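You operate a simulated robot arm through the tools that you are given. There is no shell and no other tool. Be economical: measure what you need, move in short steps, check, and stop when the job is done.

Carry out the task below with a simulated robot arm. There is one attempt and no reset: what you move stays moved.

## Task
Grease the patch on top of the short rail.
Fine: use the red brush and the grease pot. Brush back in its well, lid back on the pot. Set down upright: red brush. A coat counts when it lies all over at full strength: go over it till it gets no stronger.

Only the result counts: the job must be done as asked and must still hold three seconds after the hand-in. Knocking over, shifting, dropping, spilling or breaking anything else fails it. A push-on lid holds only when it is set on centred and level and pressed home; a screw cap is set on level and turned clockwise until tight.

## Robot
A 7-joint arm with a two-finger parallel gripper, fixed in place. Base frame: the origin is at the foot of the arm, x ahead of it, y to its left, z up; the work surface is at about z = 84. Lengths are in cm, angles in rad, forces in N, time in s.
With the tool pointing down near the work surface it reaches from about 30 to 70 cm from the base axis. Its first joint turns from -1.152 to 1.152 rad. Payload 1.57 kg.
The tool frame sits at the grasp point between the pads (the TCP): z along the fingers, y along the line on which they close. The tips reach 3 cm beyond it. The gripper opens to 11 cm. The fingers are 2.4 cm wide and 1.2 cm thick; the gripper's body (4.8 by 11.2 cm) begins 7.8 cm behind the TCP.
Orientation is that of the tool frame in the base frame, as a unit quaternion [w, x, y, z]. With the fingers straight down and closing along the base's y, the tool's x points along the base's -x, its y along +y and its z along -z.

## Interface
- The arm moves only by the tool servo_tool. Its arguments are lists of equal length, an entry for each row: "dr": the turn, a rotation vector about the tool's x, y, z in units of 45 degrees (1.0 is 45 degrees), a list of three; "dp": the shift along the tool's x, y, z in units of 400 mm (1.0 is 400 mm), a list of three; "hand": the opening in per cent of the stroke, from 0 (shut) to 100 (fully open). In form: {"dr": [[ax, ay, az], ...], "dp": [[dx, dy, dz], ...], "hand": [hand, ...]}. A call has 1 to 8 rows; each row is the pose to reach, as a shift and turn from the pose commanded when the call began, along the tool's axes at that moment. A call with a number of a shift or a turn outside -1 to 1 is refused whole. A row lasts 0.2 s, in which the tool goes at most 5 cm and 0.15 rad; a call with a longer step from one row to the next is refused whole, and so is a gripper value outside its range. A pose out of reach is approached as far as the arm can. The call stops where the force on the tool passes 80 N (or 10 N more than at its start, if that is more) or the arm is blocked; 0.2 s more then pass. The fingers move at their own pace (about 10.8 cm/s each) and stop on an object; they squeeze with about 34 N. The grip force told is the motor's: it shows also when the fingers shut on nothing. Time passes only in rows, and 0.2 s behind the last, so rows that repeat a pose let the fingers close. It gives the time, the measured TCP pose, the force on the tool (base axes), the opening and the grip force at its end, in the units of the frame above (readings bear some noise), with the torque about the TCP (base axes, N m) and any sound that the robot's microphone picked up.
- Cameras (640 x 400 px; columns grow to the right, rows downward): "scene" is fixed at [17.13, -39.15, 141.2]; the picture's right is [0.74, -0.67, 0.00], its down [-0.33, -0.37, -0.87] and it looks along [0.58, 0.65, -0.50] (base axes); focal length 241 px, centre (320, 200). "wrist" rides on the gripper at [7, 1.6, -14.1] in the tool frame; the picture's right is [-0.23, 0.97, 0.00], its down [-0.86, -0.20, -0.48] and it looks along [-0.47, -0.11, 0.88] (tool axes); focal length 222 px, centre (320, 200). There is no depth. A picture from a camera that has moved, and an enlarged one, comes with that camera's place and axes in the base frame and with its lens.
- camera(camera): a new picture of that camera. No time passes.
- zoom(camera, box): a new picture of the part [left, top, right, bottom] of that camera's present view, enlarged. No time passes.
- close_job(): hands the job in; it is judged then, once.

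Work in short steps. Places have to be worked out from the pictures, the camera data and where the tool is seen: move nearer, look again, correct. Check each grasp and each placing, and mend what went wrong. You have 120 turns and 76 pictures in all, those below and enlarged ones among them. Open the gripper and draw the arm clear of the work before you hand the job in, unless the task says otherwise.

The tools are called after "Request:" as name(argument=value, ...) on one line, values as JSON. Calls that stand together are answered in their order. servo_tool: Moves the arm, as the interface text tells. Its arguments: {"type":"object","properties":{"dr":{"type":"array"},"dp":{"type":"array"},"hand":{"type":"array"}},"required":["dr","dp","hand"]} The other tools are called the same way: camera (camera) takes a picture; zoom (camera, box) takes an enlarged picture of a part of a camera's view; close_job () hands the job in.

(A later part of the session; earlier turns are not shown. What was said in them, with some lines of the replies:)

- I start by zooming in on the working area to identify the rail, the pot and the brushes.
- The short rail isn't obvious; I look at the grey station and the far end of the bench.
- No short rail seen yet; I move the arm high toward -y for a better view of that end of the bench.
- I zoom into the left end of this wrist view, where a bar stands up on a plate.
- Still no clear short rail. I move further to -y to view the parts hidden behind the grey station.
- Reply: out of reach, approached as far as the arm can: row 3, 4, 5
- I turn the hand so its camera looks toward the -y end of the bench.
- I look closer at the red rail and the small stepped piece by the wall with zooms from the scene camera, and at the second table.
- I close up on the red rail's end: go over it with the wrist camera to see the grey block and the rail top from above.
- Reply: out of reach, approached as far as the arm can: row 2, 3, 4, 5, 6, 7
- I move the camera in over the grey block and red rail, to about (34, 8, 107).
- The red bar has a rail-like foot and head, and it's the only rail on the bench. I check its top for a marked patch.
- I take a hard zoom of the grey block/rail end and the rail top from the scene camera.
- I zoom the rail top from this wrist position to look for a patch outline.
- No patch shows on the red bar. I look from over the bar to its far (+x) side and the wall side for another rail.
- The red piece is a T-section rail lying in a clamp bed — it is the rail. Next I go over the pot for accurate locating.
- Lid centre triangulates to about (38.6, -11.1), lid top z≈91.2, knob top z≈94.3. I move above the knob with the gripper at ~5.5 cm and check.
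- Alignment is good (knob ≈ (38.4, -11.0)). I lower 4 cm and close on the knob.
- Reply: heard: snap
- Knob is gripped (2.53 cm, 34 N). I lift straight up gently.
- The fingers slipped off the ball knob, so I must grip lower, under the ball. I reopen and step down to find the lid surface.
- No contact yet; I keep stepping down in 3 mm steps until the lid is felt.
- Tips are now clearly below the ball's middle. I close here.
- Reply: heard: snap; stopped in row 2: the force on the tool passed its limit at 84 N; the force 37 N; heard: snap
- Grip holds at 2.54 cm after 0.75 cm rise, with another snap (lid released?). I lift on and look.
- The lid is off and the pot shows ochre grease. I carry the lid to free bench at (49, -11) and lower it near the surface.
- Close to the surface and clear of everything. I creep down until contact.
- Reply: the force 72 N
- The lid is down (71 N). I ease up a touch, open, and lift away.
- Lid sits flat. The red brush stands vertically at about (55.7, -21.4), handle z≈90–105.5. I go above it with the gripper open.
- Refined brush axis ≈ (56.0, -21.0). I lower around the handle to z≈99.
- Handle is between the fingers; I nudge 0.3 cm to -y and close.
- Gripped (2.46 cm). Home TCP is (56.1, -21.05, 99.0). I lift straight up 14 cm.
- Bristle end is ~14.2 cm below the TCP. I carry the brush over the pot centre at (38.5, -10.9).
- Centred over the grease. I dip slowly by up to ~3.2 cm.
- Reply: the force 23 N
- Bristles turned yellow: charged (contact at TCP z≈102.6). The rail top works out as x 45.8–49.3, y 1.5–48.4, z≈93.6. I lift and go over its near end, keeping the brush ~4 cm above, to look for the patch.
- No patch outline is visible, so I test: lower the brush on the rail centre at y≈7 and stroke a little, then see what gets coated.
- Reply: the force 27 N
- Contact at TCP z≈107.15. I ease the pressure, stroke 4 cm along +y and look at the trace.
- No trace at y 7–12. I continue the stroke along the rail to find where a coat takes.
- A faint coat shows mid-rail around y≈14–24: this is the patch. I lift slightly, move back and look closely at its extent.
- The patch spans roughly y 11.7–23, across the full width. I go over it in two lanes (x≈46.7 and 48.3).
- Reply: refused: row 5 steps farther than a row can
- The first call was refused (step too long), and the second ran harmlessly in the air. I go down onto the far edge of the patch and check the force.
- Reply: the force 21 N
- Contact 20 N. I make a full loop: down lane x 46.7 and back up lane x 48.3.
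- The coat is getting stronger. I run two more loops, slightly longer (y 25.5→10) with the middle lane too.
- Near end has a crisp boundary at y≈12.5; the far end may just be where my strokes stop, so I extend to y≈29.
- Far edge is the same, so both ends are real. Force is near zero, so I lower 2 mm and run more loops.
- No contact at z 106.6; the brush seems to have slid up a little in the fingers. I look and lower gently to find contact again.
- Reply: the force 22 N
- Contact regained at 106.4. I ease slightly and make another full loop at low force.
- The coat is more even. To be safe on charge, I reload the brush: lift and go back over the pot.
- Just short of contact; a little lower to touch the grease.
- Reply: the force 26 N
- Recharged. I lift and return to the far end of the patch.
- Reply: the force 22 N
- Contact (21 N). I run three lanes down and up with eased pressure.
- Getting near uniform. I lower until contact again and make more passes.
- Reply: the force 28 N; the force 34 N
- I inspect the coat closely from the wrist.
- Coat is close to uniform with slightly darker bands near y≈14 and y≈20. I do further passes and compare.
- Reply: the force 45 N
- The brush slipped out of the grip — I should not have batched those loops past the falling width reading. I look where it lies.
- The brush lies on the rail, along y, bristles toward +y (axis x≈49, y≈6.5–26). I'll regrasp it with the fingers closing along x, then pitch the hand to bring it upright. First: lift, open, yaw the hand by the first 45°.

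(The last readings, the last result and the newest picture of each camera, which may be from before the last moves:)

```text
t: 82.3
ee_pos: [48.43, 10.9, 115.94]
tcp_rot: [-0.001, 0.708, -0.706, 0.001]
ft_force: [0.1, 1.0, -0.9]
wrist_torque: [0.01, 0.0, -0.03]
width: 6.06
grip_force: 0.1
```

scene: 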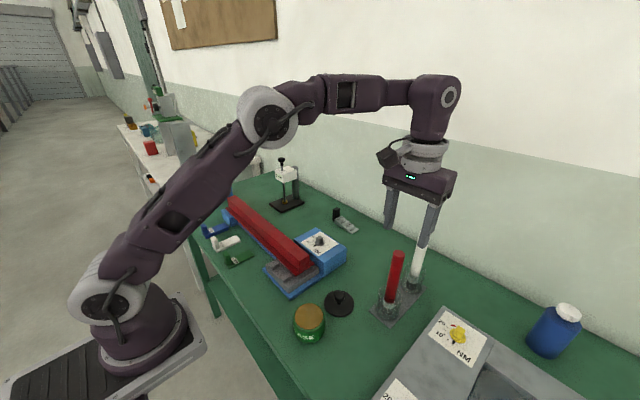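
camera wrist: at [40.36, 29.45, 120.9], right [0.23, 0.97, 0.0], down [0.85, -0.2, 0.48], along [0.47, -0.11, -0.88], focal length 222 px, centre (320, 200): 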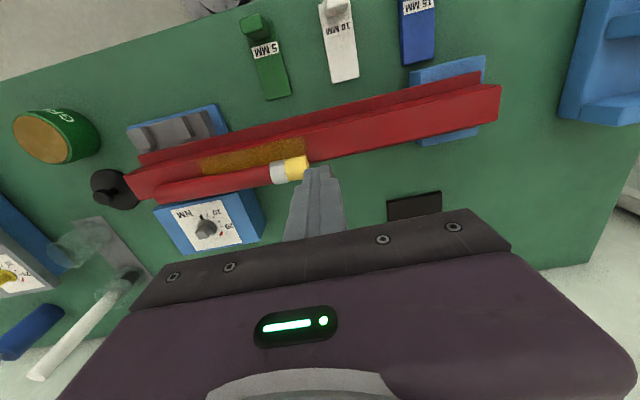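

Yaw done (tool x = -y, tool y = -x). One wrist picture to measure the brush axis precisely.

Request:
camera(camera="wrist")

```text
5 pictures are left
camera wrist: at [46.77, 3.92, 130.17], right [-0.97, 0.22, 0.0], down [0.2, 0.86, 0.48], along [0.11, 0.47, -0.88], focal length 222 px, centre (320, 200)
```

wrist: 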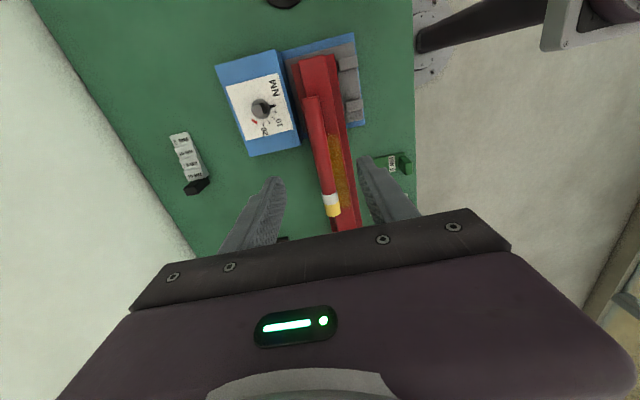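

Brush axis at y=11 is x≈48.75. I narrow the fingers to 4.4 cm and descend close above the rail.

Request:
servo_tool(dr=[[0, 0, 0], [0, 0, 0], [0, 0, 0], [0, 0, 0], [0, 0, 0], [0, 0, 0]], dp=[[0, 0, 0.1], [0, 0, 0.2], [0, 0, 0.3], [0, 0, 0.4], [0, 0, 0.45], [0, 0, 0.468]], hand=[40, 40, 40, 40, 40, 40])

Request:
servo_tool(dr=[[0, 0, 0], [0, 0, 0], [0, 0, 0]], dp=[[0, 0, 0.004], [0, 0, 0.008], [0, 0, 0.01]], hand=[40, 40, 40])

```text
t: 83.7
ee_pos: [48.48, 10.95, 97.25]
tcp_rot: [-0.001, 0.707, -0.707, 0.0]
ft_force: [0.4, -0.4, 0.1]
wrist_torque: [-0.04, 0.02, 0.0]
width: 4.4
grip_force: 0.1
```

```text
t: 84.5
ee_pos: [48.51, 10.85, 96.84]
tcp_rot: [0.0, -0.706, 0.708, -0.001]
ft_force: [0.5, -0.7, 0.8]
wrist_torque: [0.0, 0.03, 0.0]
width: 4.4
grip_force: 0.1
```

No contact yet; one or two more small steps.

Request:
servo_tool(dr=[[0, 0, 0], [0, 0, 0], [0, 0, 0]], dp=[[0, 0, 0.004], [0, 0, 0.008], [0, 0, 0.01]], hand=[40, 40, 40])

```text
t: 85.3
ee_pos: [48.34, 10.74, 96.56]
tcp_rot: [0.001, -0.707, 0.707, 0.0]
ft_force: [-0.3, 0.1, 5.2]
wrist_torque: [0.01, 0.1, 0.0]
width: 4.43
grip_force: 0.2
```

The fingertip just touches the rail top. I raise 1.5 mm and close on the handle.

Request:
servo_tool(dr=[[0, 0, 0], [0, 0, 0], [0, 0, 0], [0, 0, 0]], dp=[[0, 0, -0.004], [0, 0, -0.004], [0, 0, -0.004], [0, 0, -0.004]], hand=[40, 20, 0, 0])

```text
t: 86.3
ee_pos: [48.52, 10.89, 96.68]
tcp_rot: [0.0, -0.707, 0.707, 0.0]
ft_force: [-0.5, -1.0, -0.3]
wrist_torque: [-0.04, -0.01, 0.0]
width: 2.42
grip_force: 33.6
```

Gripped at 2.42 cm. I lift straight up.

Request:
servo_tool(dr=[[0, 0, 0], [0, 0, 0], [0, 0, 0], [0, 0, 0], [0, 0, 0], [0, 0, 0]], dp=[[0, 0, -0.03], [0, 0, -0.1], [0, 0, -0.19], [0, 0, -0.28], [0, 0, -0.37], [0, 0, -0.45]], hand=[0, 0, 0, 0, 0, 0])

```text
t: 87.7
ee_pos: [48.18, 10.92, 114.64]
tcp_rot: [0.001, -0.707, 0.707, -0.002]
ft_force: [0.6, -0.1, 0.3]
wrist_torque: [-0.03, 0.05, -0.02]
width: 2.41
grip_force: 34.0
```

Held. Now I pitch the hand 45° so the bristles swing down.

Request:
servo_tool(dr=[[0, 0.17, 0], [0, 0.34, 0], [0, 0.51, 0], [0, 0.68, 0], [0, 0.85, 0], [0, 1.0, 0]], dp=[[0, 0, 0], [0, 0, 0], [0, 0, 0], [0, 0, 0], [0, 0, 0], [0, 0, 0]], hand=[0, 0, 0, 0, 0, 0])

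Request:
servo_tool(dr=[[0, 0.17, 0], [0, 0.34, 0], [0, 0.51, 0], [0, 0.68, 0], [0, 0.85, 0], [0, 1.0, 0]], dp=[[0, 0, 0], [0, 0, 0], [0, 0, 0], [0, 0, 0], [0, 0, 0], [0, 0, 0]], hand=[0, 0, 0, 0, 0, 0])

Request:
camera(camera="scene")

```text
t: 89.1
ee_pos: [48.48, 10.79, 114.75]
tcp_rot: [-0.271, -0.653, 0.653, -0.272]
ft_force: [0.0, 0.8, -0.7]
wrist_torque: [-0.06, 0.0, 0.01]
width: 2.41
grip_force: 34.2
```

```text
t: 90.5
ee_pos: [48.47, 10.92, 114.66]
tcp_rot: [0.501, 0.499, -0.5, 0.501]
ft_force: [-0.6, 0.6, -0.1]
wrist_torque: [0.02, -0.03, -0.01]
width: 2.45
grip_force: 34.6
```

```text
4 pictures are left
```

scene: 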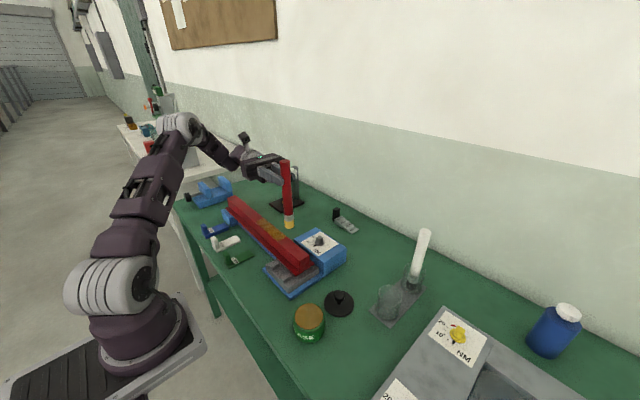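

The brush now hangs vertically from a horizontal hand (tool x=+z, y=-x, z=-y; brush axis ~1.95 cm ahead of the TCP). I recharge it at the pot: move over and lower partway.

Request:
servo_tool(dr=[[0, 0, 0], [0, 0, 0], [0, 0, 0], [0, 0, 0], [0, 0, 0], [0, 0, 0], [0, 0, 0]], dp=[[0, 0.05, 0.1], [0, 0.1, 0.2], [0, 0.15, 0.3], [0, 0.2, 0.4], [0, 0.249, 0.4975], [-0.1, 0.249, 0.4975], [-0.2, 0.249, 0.4975]], hand=[0, 0, 0, 0, 0, 0, 0])

Request:
zoom(camera="scene", box=[250, 170, 370, 350])

```text
t: 92.1
ee_pos: [38.23, -9.04, 106.44]
tcp_rot: [-0.5, -0.5, 0.501, -0.5]
ft_force: [-0.7, 0.8, -0.9]
wrist_torque: [0.03, 0.0, 0.05]
width: 2.43
grip_force: 34.3
```

```text
2.22 times, centred on (310, 260) of scene
camera zoom: at [17.13, -39.15, 141.2], right [0.74, -0.67, 0.0], down [-0.33, -0.37, -0.87], along [0.58, 0.65, -0.5], focal length 535 px, centre (342, 67)
```

zoom: 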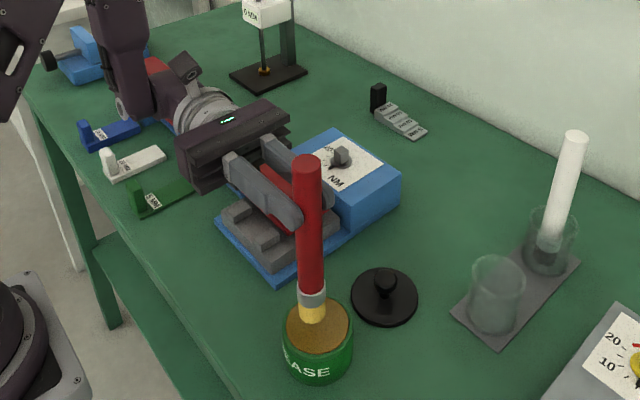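

Brush is right over the grease, bottom ≈ z 91. I lower to contact.

Request:
servo_tool(dr=[[0, 0, 0], [0, 0, 0], [0, 0, 0], [0, 0, 0]], dp=[[-0.03, -0.006, 0], [-0.05, -0.006, 0], [-0.06, -0.006, 0], [-0.066, -0.006, 0]], hand=[0, 0, 0, 0])

```text
t: 93.1
ee_pos: [38.77, -8.95, 103.95]
tcp_rot: [0.499, 0.5, -0.5, 0.501]
ft_force: [-0.3, -0.6, -1.3]
wrist_torque: [-0.01, -0.01, -0.02]
width: 2.43
grip_force: 34.0
```

Request:
servo_tool(dr=[[0, 0, 0], [0, 0, 0], [0, 0, 0]], dp=[[-0.006, 0, 0], [-0.012, 0, 0], [-0.016, 0, 0]], hand=[0, 0, 0])

```text
t: 93.9
ee_pos: [38.76, -9.15, 103.59]
tcp_rot: [0.5, 0.499, -0.499, 0.502]
ft_force: [0.5, -0.5, 25.5]
wrist_torque: [-0.67, -0.06, -0.01]
width: 2.43
grip_force: 34.3
```

Charged again. I lift and travel to the far end of the patch.

Request:
servo_tool(dr=[[0, 0, 0], [0, 0, 0], [0, 0, 0], [0, 0, 0], [0, 0, 0], [0, 0, 0], [0, 0, 0], [0, 0, 0]], dp=[[0.11, 0, 0], [0.22, 0, 0], [0.22, -0.05, -0.1], [0.22, -0.1, -0.2], [0.22, -0.15, -0.3], [0.22, -0.2, -0.4], [0.22, -0.2, -0.52], [0.22, -0.2, -0.64]], hand=[0, 0, 0, 0, 0, 0, 0, 0])

Request:
servo_tool(dr=[[0, 0, 0], [0, 0, 0], [0, 0, 0], [0, 0, 0], [0, 0, 0]], dp=[[0, 0, -0.12], [0, 0, -0.24], [0, 0, -0.29], [-0.06, 0, -0.29], [-0.085, 0, -0.29]], hand=[0, 0, 0, 0, 0])

```text
t: 95.7
ee_pos: [46.72, 16.73, 112.16]
tcp_rot: [0.5, 0.5, -0.5, 0.5]
ft_force: [0.4, -0.1, -0.5]
wrist_torque: [0.03, 0.02, 0.04]
width: 2.4
grip_force: 33.6
```

```text
t: 96.9
ee_pos: [49.02, 17.89, 110.03]
tcp_rot: [0.499, 0.5, -0.5, 0.501]
ft_force: [-1.1, 1.1, -2.3]
wrist_torque: [0.0, 0.01, 0.01]
width: 2.4
grip_force: 33.6
out of reach, approached as far as the arm can: row 1, 2, 3, 4, 5
```

Out of reach with the hand pointing -y at the patch's far end. I raise and swing the hand 45° about the vertical so it points outward.

Request:
servo_tool(dr=[[0, 0, 0], [0.17, 0, 0], [0.34, 0, 0], [0.51, 0, 0], [0.68, 0, 0], [0.85, 0, 0], [1.0, 0, 0]], dp=[[0.06, 0, 0], [0.06, 0, 0], [0.06, 0, 0], [0.06, 0, 0], [0.06, 0, 0], [0.06, 0, 0], [0.06, 0, 0]], hand=[0, 0, 0, 0, 0, 0, 0])

Request:
servo_tool(dr=[[0.17, 0, 0], [0.34, 0, 0], [0.5, 0, 0]], dp=[[0, 0, 0], [0, 0, 0], [0, 0, 0]], hand=[0, 0, 0])

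```text
t: 98.5
ee_pos: [49.04, 17.6, 112.76]
tcp_rot: [0.269, 0.654, -0.27, 0.654]
ft_force: [0.0, -1.1, -1.1]
wrist_torque: [0.0, 0.04, 0.01]
width: 2.42
grip_force: 33.8
```

```text
t: 99.3
ee_pos: [49.11, 17.67, 112.57]
tcp_rot: [0.136, 0.693, -0.138, 0.694]
ft_force: [0.9, 0.4, -0.7]
wrist_torque: [0.0, 0.02, 0.0]
width: 2.43
grip_force: 34.3
```

Request:
servo_tool(dr=[[0.17, 0, 0], [0.34, 0, 0], [0.5, 0, 0]], dp=[[0, 0, 0], [0, 0, 0], [0, 0, 0]], hand=[0, 0, 0])

```text
t: 100.1
ee_pos: [49.07, 17.62, 112.71]
tcp_rot: [0.091, 0.7, -0.092, 0.702]
ft_force: [0.2, -0.1, -0.8]
wrist_torque: [-0.01, -0.01, 0.0]
width: 2.38
grip_force: 34.3
out of reach, approached as far as the arm can: row 2, 3
```

Wrist limit reached; I go back to the 45° pointing direction, where reach is easier, and move toward the patch's far end.

Request:
servo_tool(dr=[[-0.17, 0, 0], [-0.34, 0, 0], [-0.51, 0, 0], [-0.667, 0, 0]], dp=[[0, 0, 0], [0, 0, 0], [0, 0, 0], [0, 0, 0]], hand=[0, 0, 0, 0])

Request:
servo_tool(dr=[[0, 0, 0], [0, 0, 0], [0, 0, 0]], dp=[[0, -0.036, -0.08], [0, -0.072, -0.16], [0, -0.1066, -0.24]], hand=[0, 0, 0])

```text
t: 101.1
ee_pos: [49.11, 17.66, 112.66]
tcp_rot: [0.27, 0.653, -0.271, 0.654]
ft_force: [0.4, -0.5, -0.5]
wrist_torque: [0.0, 0.05, 0.04]
width: 2.41
grip_force: 33.6
```

```text
t: 101.9
ee_pos: [45.29, 27.42, 112.73]
tcp_rot: [0.271, 0.653, -0.271, 0.654]
ft_force: [-0.6, -0.1, -1.1]
wrist_torque: [0.0, 0.05, 0.0]
width: 2.41
grip_force: 34.1
```

Reached; brush at ≈(46.7, 26). I lower to contact.

Request:
servo_tool(dr=[[0, 0, 0], [0, 0, 0], [0, 0, 0], [0, 0, 0]], dp=[[-0.06, 0, 0], [-0.1, 0, 0], [-0.108, 0, 0], [-0.112, 0, 0]], hand=[0, 0, 0, 0])

```text
t: 102.9
ee_pos: [45.27, 27.24, 108.11]
tcp_rot: [0.269, 0.653, -0.27, 0.654]
ft_force: [-0.6, -1.1, 0.0]
wrist_torque: [0.02, 0.01, -0.01]
width: 2.4
grip_force: 33.5
```

Request:
servo_tool(dr=[[0, 0, 0], [0, 0, 0], [0, 0, 0]], dp=[[-0.004, 0, 0], [-0.007, 0, 0], [-0.007, 0, 0]], hand=[0, 0, 0])

```text
t: 103.7
ee_pos: [45.4, 27.41, 107.96]
tcp_rot: [0.27, 0.652, -0.27, 0.655]
ft_force: [-2.2, -1.0, 13.2]
wrist_torque: [-0.03, 0.17, -0.02]
width: 2.4
grip_force: 34.2
```

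13 N contact. I run one loop: lane x 46.7 down to y 11, lane x 48.3 back up.

Request:
servo_tool(dr=[[0, 0, 0], [0, 0, 0], [0, 0, 0], [0, 0, 0], [0, 0, 0], [0, 0, 0], [0, 0, 0], [0, 0, 0]], dp=[[0, 0.067, 0.067], [0, 0.133, 0.133], [0, 0.2, 0.2], [0, 0.265, 0.265], [0, 0.237, 0.293], [0, 0.171, 0.227], [0, 0.105, 0.161], [0, 0.039, 0.095]], hand=[0, 0, 0, 0, 0, 0, 0, 0])

```text
t: 105.5
ee_pos: [46.83, 23.71, 107.88]
tcp_rot: [0.269, 0.654, -0.27, 0.654]
ft_force: [0.4, -2.8, 5.3]
wrist_torque: [-0.5, -0.2, -0.06]
width: 2.4
grip_force: 34.3
```

Width steady at 2.40, contact 5 N. Next: finish this lane, then the middle lane down.

Request:
servo_tool(dr=[[0, 0, 0], [0, 0, 0], [0, 0, 0], [0, 0, 0], [0, 0, 0], [0, 0, 0], [0, 0, 0]], dp=[[-0.001, -0.06, -0.06], [-0.001, -0.046, -0.074], [-0.001, 0.02, -0.008], [-0.001, 0.086, 0.058], [-0.001, 0.152, 0.124], [-0.001, 0.215, 0.187], [-0.001, 0.215, 0.187]], hand=[0, 0, 0, 0, 0, 0, 0])

Request:
zoom(camera="scene", box=[250, 200, 350, 280])

```text
t: 107.1
ee_pos: [46.13, 12.11, 107.76]
tcp_rot: [0.27, 0.653, -0.271, 0.654]
ft_force: [0.4, 4.2, 10.5]
wrist_torque: [0.28, -0.08, 0.05]
width: 2.43
grip_force: 34.1
```

```text
5.00 times, centred on (300, 240) of scene
camera zoom: at [17.12, -39.14, 141.2], right [0.74, -0.67, 0.0], down [-0.33, -0.37, -0.87], along [0.58, 0.64, -0.5], focal length 1204 px, centre (420, 0)
```

zoom: 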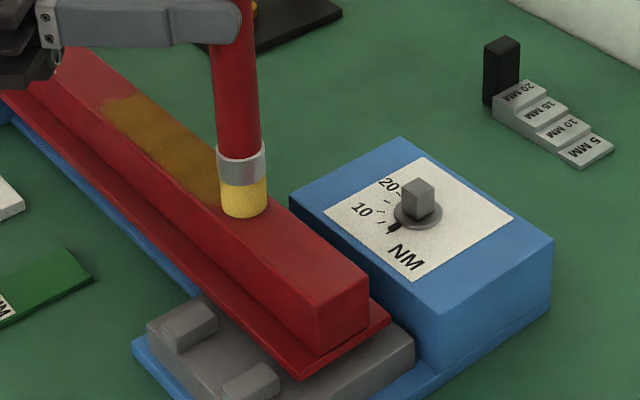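

Looks even. Two more loops for saturation, monitoring each.

Request:
servo_tool(dr=[[0, 0, 0], [0, 0, 0], [0, 0, 0], [0, 0, 0], [0, 0, 0], [0, 0, 0], [0, 0, 0], [0, 0, 0]], dp=[[0, 0.014, -0.014], [0, -0.052, -0.08], [0, -0.118, -0.146], [0, -0.184, -0.212], [0, -0.251, -0.279], [0, -0.279, -0.251], [0, -0.213, -0.185], [0, -0.147, -0.119]], hand=[0, 0, 0, 0, 0, 0, 0, 0])

```text
t: 108.9
ee_pos: [47.05, 19.51, 107.66]
tcp_rot: [0.269, 0.654, -0.27, 0.653]
ft_force: [-0.8, -0.5, -1.2]
wrist_torque: [0.0, -0.01, -0.01]
width: 2.4
grip_force: 33.8
```

Contact faded; I press 2 mm lower and continue the loop.

Request:
servo_tool(dr=[[0, 0, 0], [0, 0, 0], [0, 0, 0], [0, 0, 0], [0, 0, 0], [0, 0, 0], [0, 0, 0], [0, 0, 0]], dp=[[-0.005, 0, 0], [-0.007, 0.064, 0.064], [-0.007, 0.127, 0.127], [-0.007, 0.141, 0.113], [-0.007, 0.075, 0.047], [-0.007, 0.009, -0.019], [-0.007, -0.057, -0.085], [-0.007, -0.12, -0.148]], hand=[0, 0, 0, 0, 0, 0, 0, 0])

```text
t: 110.7
ee_pos: [46.19, 27.31, 107.62]
tcp_rot: [0.27, 0.653, -0.27, 0.654]
ft_force: [0.5, -0.8, 0.2]
wrist_torque: [-0.11, -0.03, -0.02]
width: 2.42
grip_force: 33.6
```

One more pass on the two edge lanes with slight pressure.

Request:
servo_tool(dr=[[0, 0, 0], [0, 0, 0], [0, 0, 0], [0, 0, 0], [0, 0, 0], [0, 0, 0], [0, 0, 0], [0, 0, 0]], dp=[[-0.005, 0.016, -0.016], [-0.006, 0.082, 0.05], [-0.006, 0.148, 0.116], [-0.006, 0.214, 0.182], [-0.006, 0.28, 0.248], [-0.006, 0.252, 0.276], [-0.006, 0.186, 0.21], [-0.006, 0.12, 0.144]], hand=[0, 0, 0, 0, 0, 0, 0, 0])

Request:
servo_tool(dr=[[0, 0, 0], [0, 0, 0], [0, 0, 0], [0, 0, 0]], dp=[[-0.003, -0.066, -0.066], [-0.003, -0.14, -0.14], [0.06, -0.14, -0.14], [0.12, -0.14, -0.14]], hand=[0, 0, 0, 0])

Request:
zoom(camera="scene", box=[250, 200, 350, 280])

```text
t: 112.5
ee_pos: [47.07, 19.83, 107.39]
tcp_rot: [0.271, 0.653, -0.27, 0.654]
ft_force: [0.3, -5.8, 16.1]
wrist_torque: [-1.17, -0.41, -0.15]
width: 2.44
grip_force: 33.8
```

```text
t: 113.5
ee_pos: [46.93, 27.64, 111.97]
tcp_rot: [0.269, 0.654, -0.271, 0.653]
ft_force: [0.4, -0.3, -0.4]
wrist_torque: [0.03, 0.02, 0.0]
width: 2.43
grip_force: 34.1
```

```text
5.00 times, centred on (300, 240) of scene
camera zoom: at [17.14, -39.15, 141.2], right [0.74, -0.67, 0.0], down [-0.33, -0.37, -0.87], along [0.58, 0.65, -0.5], focal length 1204 px, centre (420, 0)
```

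zoom: 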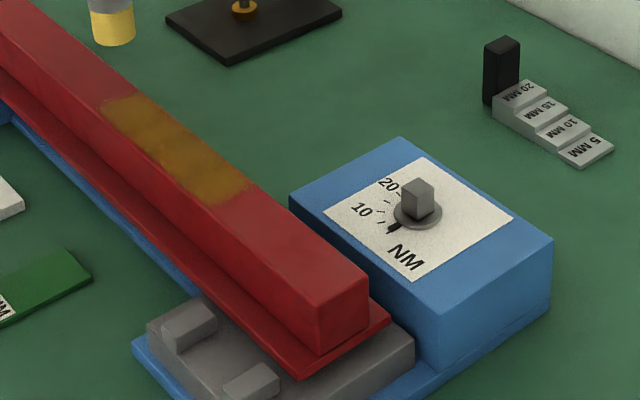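

The coat is uniform and no longer changing; bristles stay charged. Now I return the brush: travel high toward the well at (56.1, -21.05), hand still at 45°.

Request:
servo_tool(dr=[[0, 0, 0], [0, 0, 0], [0, 0, 0], [0, 0, 0], [0, 0, 0]], dp=[[0.03, 0.07, 0.0975], [0.03, 0.14, 0.195], [0.03, 0.21, 0.2925], [0.03, 0.28, 0.39], [0.03, 0.35, 0.4875]], hand=[0, 0, 0, 0, 0])

Request:
servo_tool(dr=[[0, 0, 0], [0, 0, 0], [0, 0, 0], [0, 0, 0], [0, 0, 0]], dp=[[0, 0.07, 0.0975], [0, 0.14, 0.195], [0, 0.21, 0.2925], [0, 0.28, 0.39], [0, 0.347, 0.4875]], hand=[0, 0, 0, 0, 0])

```text
t: 114.7
ee_pos: [50.75, 4.07, 113.38]
tcp_rot: [0.269, 0.653, -0.271, 0.653]
ft_force: [0.1, 0.7, -0.5]
wrist_torque: [0.07, 0.04, 0.0]
width: 2.43
grip_force: 34.3
```

```text
t: 115.9
ee_pos: [54.6, -19.59, 113.39]
tcp_rot: [0.27, 0.654, -0.27, 0.653]
ft_force: [1.1, -0.1, -0.5]
wrist_torque: [0.07, 0.02, 0.03]
width: 2.41
grip_force: 34.3
out of reach, approached as far as the arm can: row 2, 3
```

I lower to just above the well rim, then use my last picture to check alignment.

Request:
servo_tool(dr=[[0, 0, 0], [0, 0, 0], [0, 0, 0]], dp=[[-0.06, 0, 0], [-0.12, 0, 0], [-0.14, 0, 0]], hand=[0, 0, 0])

Request:
zoom(camera="scene", box=[330, 190, 450, 335])

```text
t: 116.7
ee_pos: [54.76, -19.27, 107.73]
tcp_rot: [0.27, 0.653, -0.27, 0.654]
ft_force: [-0.2, 0.0, -0.3]
wrist_torque: [0.02, 0.01, -0.01]
width: 2.44
grip_force: 34.1
```

```text
2.76 times, centred on (390, 262) of scene
camera zoom: at [17.13, -39.15, 141.2], right [0.74, -0.67, 0.0], down [-0.33, -0.37, -0.87], along [0.58, 0.65, -0.5], focal length 664 px, centre (127, 28)
```

zoom: 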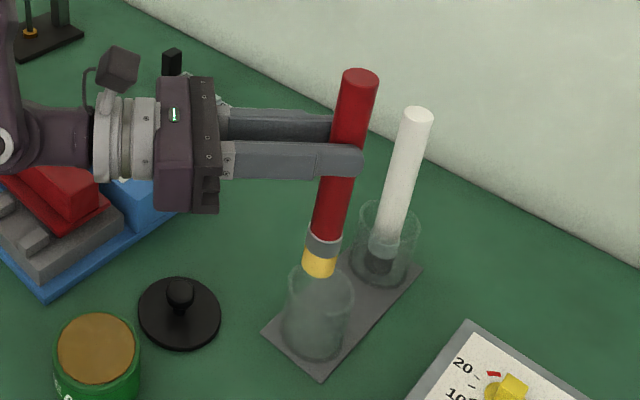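

The brush hangs vertical but about 0.7 cm too far +y relative to the well axis (≈56.15, -21.3). I correct and lower into the well partway.

Request:
servo_tool(dr=[[0, 0, 0], [0, 0, 0], [0, 0, 0], [0, 0, 0]], dp=[[0, 0.0124, 0.0124], [-0.03, 0.0124, 0.0124], [-0.07, 0.0124, 0.0124], [-0.1, 0.0124, 0.0124]], hand=[0, 0, 0, 0])

```text
t: 117.7
ee_pos: [54.8, -20.1, 103.73]
tcp_rot: [0.268, 0.653, -0.27, 0.655]
ft_force: [0.7, 1.2, -0.9]
wrist_torque: [-0.01, 0.01, -0.02]
width: 2.39
grip_force: 33.9
```

No contact, inside the rim. I keep lowering toward the well floor.

Request:
servo_tool(dr=[[0, 0, 0], [0, 0, 0], [0, 0, 0], [0, 0, 0]], dp=[[-0.04, 0, 0], [-0.08, 0, 0], [-0.1, 0, 0], [-0.103, 0, 0]], hand=[0, 0, 0, 0])

```text
t: 118.7
ee_pos: [54.81, -20.2, 99.62]
tcp_rot: [0.27, 0.653, -0.27, 0.654]
ft_force: [0.8, 0.1, 0.2]
wrist_torque: [0.01, -0.02, 0.01]
width: 2.41
grip_force: 34.0
```

Request:
servo_tool(dr=[[0, 0, 0], [0, 0, 0], [0, 0, 0]], dp=[[-0.004, 0, 0], [-0.008, 0, 0], [-0.011, 0, 0]], hand=[0, 0, 0])

```text
t: 119.5
ee_pos: [54.8, -20.05, 99.05]
tcp_rot: [0.27, 0.654, -0.27, 0.653]
ft_force: [0.7, 1.9, 0.3]
wrist_torque: [0.14, -0.07, 0.04]
width: 2.4
grip_force: 34.2
```

Request:
servo_tool(dr=[[0, 0, 0], [0, 0, 0]], dp=[[-0.003, 0, 0], [-0.006, 0, 0]], hand=[0, 0])

```text
t: 120.1
ee_pos: [54.9, -20.26, 98.9]
tcp_rot: [0.27, 0.653, -0.27, 0.654]
ft_force: [0.6, 0.0, 0.4]
wrist_torque: [0.03, 0.01, 0.02]
width: 2.38
grip_force: 33.9
```

Request:
servo_tool(dr=[[0, 0, 0], [0, 0, 0], [0, 0, 0]], dp=[[-0.004, 0, 0], [-0.008, 0, 0], [-0.01, 0, 0]], hand=[0, 0, 0])

```text
t: 120.9
ee_pos: [54.81, -20.23, 98.53]
tcp_rot: [0.269, 0.653, -0.27, 0.654]
ft_force: [0.9, 2.1, 0.1]
wrist_torque: [0.22, -0.1, 0.07]
width: 2.42
grip_force: 33.4
```

A small side force (+y) suggests the bristles touch the -y wall; I shift 3 mm to +y and continue down.

Request:
servo_tool(dr=[[0, 0, 0], [0, 0, 0], [0, 0, 0], [0, 0, 0]], dp=[[0, -0.006, -0.006], [-0.003, -0.006, -0.006], [-0.007, -0.006, -0.006], [-0.01, -0.006, -0.006]], hand=[0, 0, 0, 0])

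```text
t: 121.9
ee_pos: [54.73, -19.95, 98.17]
tcp_rot: [0.269, 0.653, -0.27, 0.655]
ft_force: [1.2, 0.8, -0.8]
wrist_torque: [0.01, -0.24, 0.04]
width: 2.4
grip_force: 34.3
```

Now a hint of touch on the -x side; I shift 3 mm to +x and keep stepping down.

Request:
servo_tool(dr=[[0, 0, 0], [0, 0, 0], [0, 0, 0], [0, 0, 0]], dp=[[0, -0.005, 0.005], [-0.003, -0.005, 0.005], [-0.006, -0.005, 0.005], [-0.009, -0.005, 0.005]], hand=[0, 0, 0, 0])

```text
t: 122.9
ee_pos: [55.02, -19.88, 98.06]
tcp_rot: [0.27, 0.651, -0.27, 0.656]
ft_force: [1.0, -0.2, 22.9]
wrist_torque: [-0.46, -0.48, 0.04]
width: 2.42
grip_force: 34.2
```

Floor contact. I ease off slightly, open, and draw back along the finger axis.

Request:
servo_tool(dr=[[0, 0, 0], [0, 0, 0], [0, 0, 0], [0, 0, 0], [0, 0, 0], [0, 0, 0], [0, 0, 0]], dp=[[0.001, 0, 0], [0.002, 0, 0], [0.002, 0, 0], [0.002, 0, 0], [0.002, 0, -0.06], [0.002, 0, -0.14], [0.002, 0, -0.22]], hand=[0, 10, 40, 50, 50, 50, 50])

```text
t: 124.5
ee_pos: [50.25, -13.57, 96.76]
tcp_rot: [0.27, 0.652, -0.27, 0.654]
ft_force: [0.0, -0.1, -0.4]
wrist_torque: [0.01, 0.0, -0.01]
width: 5.48
grip_force: 0.2
out of reach, approached as far as the arm can: row 7
```

Brush released. I raise the hand and pitch it back to pointing down.

Request:
servo_tool(dr=[[0, 0, 0], [0, 0, 0], [0, 0, 0], [0, 0, 0], [0, -0.17, 0], [0, -0.34, 0], [0, -0.5, 0], [0, -0.67, 0]], dp=[[0.1, 0, 0], [0.2, 0, 0], [0.3, 0, -0.04], [0.4, 0, -0.06], [0.4, 0, -0.06], [0.4, 0, -0.06], [0.4, 0, -0.06], [0.4, 0, -0.06]], hand=[50, 50, 50, 50, 50, 50, 50, 50])

Request:
servo_tool(dr=[[0, -0.17, 0], [0, -0.34, 0], [0, -0.51, 0], [0, -0.68, 0], [0, -0.85, 0], [0, -1.0, 0]], dp=[[0, 0, 0], [0, 0, 0], [0, 0, 0], [0, 0, 0], [0, 0, 0], [0, 0, 0]], hand=[50, 50, 50, 50, 50, 50])

```text
t: 126.3
ee_pos: [49.94, -11.67, 113.32]
tcp_rot: [0.191, 0.801, -0.332, 0.46]
ft_force: [-0.2, 0.3, -0.7]
wrist_torque: [-0.01, 0.02, 0.0]
width: 5.49
grip_force: 0.0
out of reach, approached as far as the arm can: row 1, 2, 3, 4, 5, 6, 7, 8
```

```text
t: 127.7
ee_pos: [49.81, -11.69, 113.63]
tcp_rot: [0.048, 0.917, -0.379, 0.119]
ft_force: [0.0, 0.5, 0.2]
wrist_torque: [0.0, 0.01, 0.0]
width: 5.49
grip_force: 0.1
```

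Request:
servo_tool(dr=[[0, -0.17, 0], [0, -0.328, 0]], dp=[[0, 0, 0], [0, 0, 0]], hand=[50, 50])

```text
t: 128.3
ee_pos: [49.78, -11.86, 113.44]
tcp_rot: [0.0, 0.924, -0.381, 0.002]
ft_force: [-0.1, 0.1, 0.9]
wrist_torque: [-0.04, 0.01, -0.03]
width: 5.52
grip_force: 0.0
```

Hand points down. I turn the yaw back to the original orientation so the lid is handled with the same geometry.

Request:
servo_tool(dr=[[0, 0, 0.17], [0, 0, 0.34], [0, 0, 0.51], [0, 0, 0.68], [0, 0, 0.85], [0, 0, 1.0]], dp=[[0, 0, 0], [0, 0, 0], [0, 0, 0], [0, 0, 0], [0, 0, 0], [0, 0, 0]], hand=[50, 50, 50, 50, 50, 50])

Request:
servo_tool(dr=[[0, 0, 0.17], [0, 0, 0.34], [0, 0, 0.51], [0, 0, 0.68], [0, 0, 0.85], [0, 0, 1.0]], dp=[[0, 0, 0], [0, 0, 0], [0, 0, 0], [0, 0, 0], [0, 0, 0], [0, 0, 0]], hand=[50, 50, 50, 50, 50, 50])

Request:
servo_tool(dr=[[0, 0, 0.17], [0, 0, 0.34], [0, 0, 0.51], [0, 0, 0.68], [0, 0, 0.85], [0, 0, 1.0]], dp=[[0, 0, 0], [0, 0, 0], [0, 0, 0], [0, 0, 0], [0, 0, 0], [0, 0, 0]], hand=[50, 50, 50, 50, 50, 50])

```text
t: 129.7
ee_pos: [50.07, -11.76, 113.53]
tcp_rot: [0.002, -0.707, 0.708, -0.001]
ft_force: [0.5, 0.1, 0.4]
wrist_torque: [-0.04, 0.02, 0.02]
width: 5.49
grip_force: 0.1
```

```text
t: 131.1
ee_pos: [49.89, -11.87, 113.59]
tcp_rot: [0.002, -0.383, 0.924, -0.001]
ft_force: [-1.7, -0.7, -0.3]
wrist_torque: [0.02, 0.01, 0.0]
width: 5.52
grip_force: 0.0
```

```text
t: 132.5
ee_pos: [49.93, -11.64, 113.55]
tcp_rot: [0.001, 0.001, 1.0, -0.001]
ft_force: [-0.2, 0.2, 0.2]
wrist_torque: [0.06, 0.0, -0.01]
width: 5.48
grip_force: 0.0
```

Orientation restored. I descend over the lid knob at (49.05, -10.95).

Request:
servo_tool(dr=[[0, 0, 0], [0, 0, 0], [0, 0, 0], [0, 0, 0], [0, 0, 0], [0, 0, 0], [0, 0, 0]], dp=[[0.022, 0.0195, 0.1], [0.022, 0.0195, 0.22], [0.022, 0.0195, 0.34], [0.022, 0.0195, 0.46], [0.022, 0.0195, 0.56], [0.022, 0.0195, 0.62], [0.022, 0.0195, 0.638]], hand=[50, 50, 50, 50, 50, 50, 50])

```text
t: 134.1
ee_pos: [49.04, -11.05, 88.2]
tcp_rot: [0.001, -0.001, 1.0, -0.001]
ft_force: [0.2, -0.3, 0.2]
wrist_torque: [0.0, -0.01, 0.0]
width: 5.53
grip_force: 0.0
```

Request:
servo_tool(dr=[[0, 0, 0], [0, 0, 0], [0, 0, 0]], dp=[[0, 0, 0.005], [0, 0, 0.01], [0, 0, 0.013]], hand=[50, 50, 50])

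```text
t: 134.9
ee_pos: [49.11, -11.01, 87.64]
tcp_rot: [0.002, -0.001, 1.0, -0.001]
ft_force: [-7.0, 1.2, 31.7]
wrist_torque: [0.16, 0.26, -0.01]
width: 5.51
grip_force: 0.1
```

Fingertips touch the lid top. I raise 1 mm and close.

Request:
servo_tool(dr=[[0, 0, 0], [0, 0, 0], [0, 0, 0], [0, 0, 0]], dp=[[0, 0, -0.005], [0, 0, -0.005], [0, 0, -0.005], [0, 0, -0.005]], hand=[50, 25, 0, 0])

Request:
servo_tool(dr=[[0, 0, 0], [0, 0, 0], [0, 0, 0], [0, 0, 0], [0, 0, 0]], dp=[[0, 0, -0.03], [0, 0, -0.1], [0, 0, -0.18], [0, 0, -0.25], [0, 0, -0.32]], hand=[0, 0, 0, 0, 0])

```text
t: 135.9
ee_pos: [49.14, -11.02, 87.61]
tcp_rot: [0.001, -0.001, 1.0, -0.001]
ft_force: [2.1, -2.3, 11.4]
wrist_torque: [-0.02, 0.0, -0.01]
width: 2.52
grip_force: 33.7
```

```text
t: 137.1
ee_pos: [49.04, -11.06, 100.19]
tcp_rot: [0.001, -0.001, 1.0, 0.0]
ft_force: [-0.1, 0.5, -0.3]
wrist_torque: [-0.01, -0.02, -0.01]
width: 2.54
grip_force: 33.9
```

Lid is held. I carry it back over the pot by the exact reverse shift and lower to just above seating.

Request:
servo_tool(dr=[[0, 0, 0], [0, 0, 0], [0, 0, 0], [0, 0, 0], [0, 0, 0], [0, 0, 0]], dp=[[0.1, 0.002, 0], [0.2, 0.002, 0], [0.2608, 0.002, 0], [0.2608, 0.002, 0.06], [0.2608, 0.002, 0.12], [0.2608, 0.002, 0.148]], hand=[0, 0, 0, 0, 0, 0])

```text
t: 138.5
ee_pos: [38.68, -10.98, 94.49]
tcp_rot: [0.001, -0.001, 1.0, -0.001]
ft_force: [0.4, -0.8, -0.2]
wrist_torque: [0.01, 0.0, -0.01]
width: 2.53
grip_force: 34.0
```

Positioned at (38.65, -10.95). I lower stepwise onto the rim.

Request:
servo_tool(dr=[[0, 0, 0], [0, 0, 0], [0, 0, 0]], dp=[[0.001, 0.001, 0.01], [0.001, 0.001, 0.018], [0.001, 0.001, 0.024]], hand=[0, 0, 0])

```text
t: 139.3
ee_pos: [38.7, -10.9, 93.56]
tcp_rot: [0.002, 0.0, 1.0, 0.0]
ft_force: [0.1, -0.5, -1.0]
wrist_torque: [-0.02, 0.03, 0.03]
width: 2.53
grip_force: 34.2
```

Request:
servo_tool(dr=[[0, 0, 0], [0, 0, 0], [0, 0, 0]], dp=[[0, 0, 0.005], [0, 0, 0.01], [0, 0, 0.013]], hand=[0, 0, 0])

```text
t: 140.1
ee_pos: [38.6, -10.87, 93.07]
tcp_rot: [-0.001, -0.001, 1.0, 0.0]
ft_force: [0.9, 1.4, -0.9]
wrist_torque: [-0.01, -0.01, -0.02]
width: 2.56
grip_force: 34.2
```

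Request:
servo_tool(dr=[[0, 0, 0], [0, 0, 0], [0, 0, 0]], dp=[[0, 0, 0.004], [0, 0, 0.008], [0, 0, 0.012]], hand=[0, 0, 0])

```text
t: 140.9
ee_pos: [38.64, -10.92, 92.81]
tcp_rot: [0.003, -0.001, 1.0, -0.001]
ft_force: [-7.9, 4.6, 25.9]
wrist_torque: [0.17, 0.25, 0.02]
width: 2.55
grip_force: 33.9
heard: snap
stopped in row 3: the force on the tool passed its limit at 93 N (the readings are from after the stop); the commanded pose is now the measured one
```

Snap heard with firm pressure. I release, rise, and press the knob top once more with closed fingers to be sure it is home.

Request:
servo_tool(dr=[[0, 0, 0], [0, 0, 0], [0, 0, 0], [0, 0, 0], [0, 0, 0], [0, 0, 0], [0, 0, 0]], dp=[[0, 0, 0], [0, 0, 0], [0, 0, 0], [0, 0, -0.06], [0, 0, -0.13], [0, 0, -0.13], [0, 0, -0.13]], hand=[50, 50, 50, 50, 50, 0, 0])

Request:
servo_tool(dr=[[0, 0, 0], [0, 0, 0], [0, 0, 0]], dp=[[0, 0, 0.01], [0, 0, 0.02], [0, 0, 0.03]], hand=[0, 0, 0])

```text
t: 142.5
ee_pos: [38.64, -10.93, 98.01]
tcp_rot: [0.003, -0.002, 1.0, -0.001]
ft_force: [0.6, 0.0, -0.4]
wrist_torque: [0.0, 0.01, 0.02]
width: 0.02
grip_force: 21.2
```

```text
t: 143.3
ee_pos: [38.64, -10.91, 96.75]
tcp_rot: [0.003, 0.0, 1.0, -0.001]
ft_force: [0.6, -0.2, 0.2]
wrist_torque: [0.02, 0.01, -0.02]
width: 0.0
grip_force: 21.2
```

Request:
servo_tool(dr=[[0, 0, 0], [0, 0, 0], [0, 0, 0], [0, 0, 0], [0, 0, 0], [0, 0, 0], [0, 0, 0], [0, 0, 0]], dp=[[0, 0, 0.004], [0, 0, 0.008], [0, 0, 0.012], [0, 0, 0.016], [0, 0, 0.02], [0, 0, 0.024], [0, 0, 0.028], [0, 0, 0.032]], hand=[0, 0, 0, 0, 0, 0, 0, 0])

```text
t: 145.1
ee_pos: [38.74, -10.98, 95.81]
tcp_rot: [0.005, -0.001, 1.0, -0.003]
ft_force: [-6.9, 5.3, 31.2]
wrist_torque: [0.21, 0.31, 0.01]
width: 0.0
grip_force: 21.5
stopped in row 8: the force on the tool passed its limit at 91 N (the readings are from after the stop); the commanded pose is now the measured one
```

Pressed to 91 N without further movement or snap: the lid is home. I rise clear and open the gripper.

Request:
servo_tool(dr=[[0, 0, 0], [0, 0, 0], [0, 0, 0], [0, 0, 0], [0, 0, 0], [0, 0, 0]], dp=[[0, 0, -0.05], [0, 0, -0.15], [0, 0, -0.27], [0, 0, -0.39], [0, 0, -0.5], [0, 0, -0.6]], hand=[0, 0, 100, 100, 100, 100])

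```text
t: 146.5
ee_pos: [38.34, -10.92, 119.83]
tcp_rot: [0.005, -0.001, 1.0, -0.001]
ft_force: [-0.5, -0.8, 0.0]
wrist_torque: [-0.01, -0.02, -0.01]
width: 11.02
grip_force: 0.0
```

The arm is clear with the gripper open; the work is complete, so I hand in.

Request:
close_job()

```text
The job is handed in.
```

I greased the patch on top of the red rail, put the red brush back in its well and pressed the lid back on the pot. I ran out of pictures before I could check the brush and lid by eye.

- **Which rail:** no other rail was on the bench, so I took the red one as the short rail. A coat took there on a patch about 13 cm long, which seems to confirm it.
- **Coat:** I recharged the brush twice and went over the whole patch until it looked even and a further pass made no visible difference.
- **Dropped brush:** partway through, I missed the grip loosening and the red brush slipped out of the fingers. It fell onto the rail and stayed there. I picked it up again and finished; I saw nothing else disturbed.
- **Brush:** it was upright in the last picture, just above the well. I lowered it until it touched the floor of the well and let go.
- **Lid:** it snapped on, and a second press of about 90 N moved it no further.
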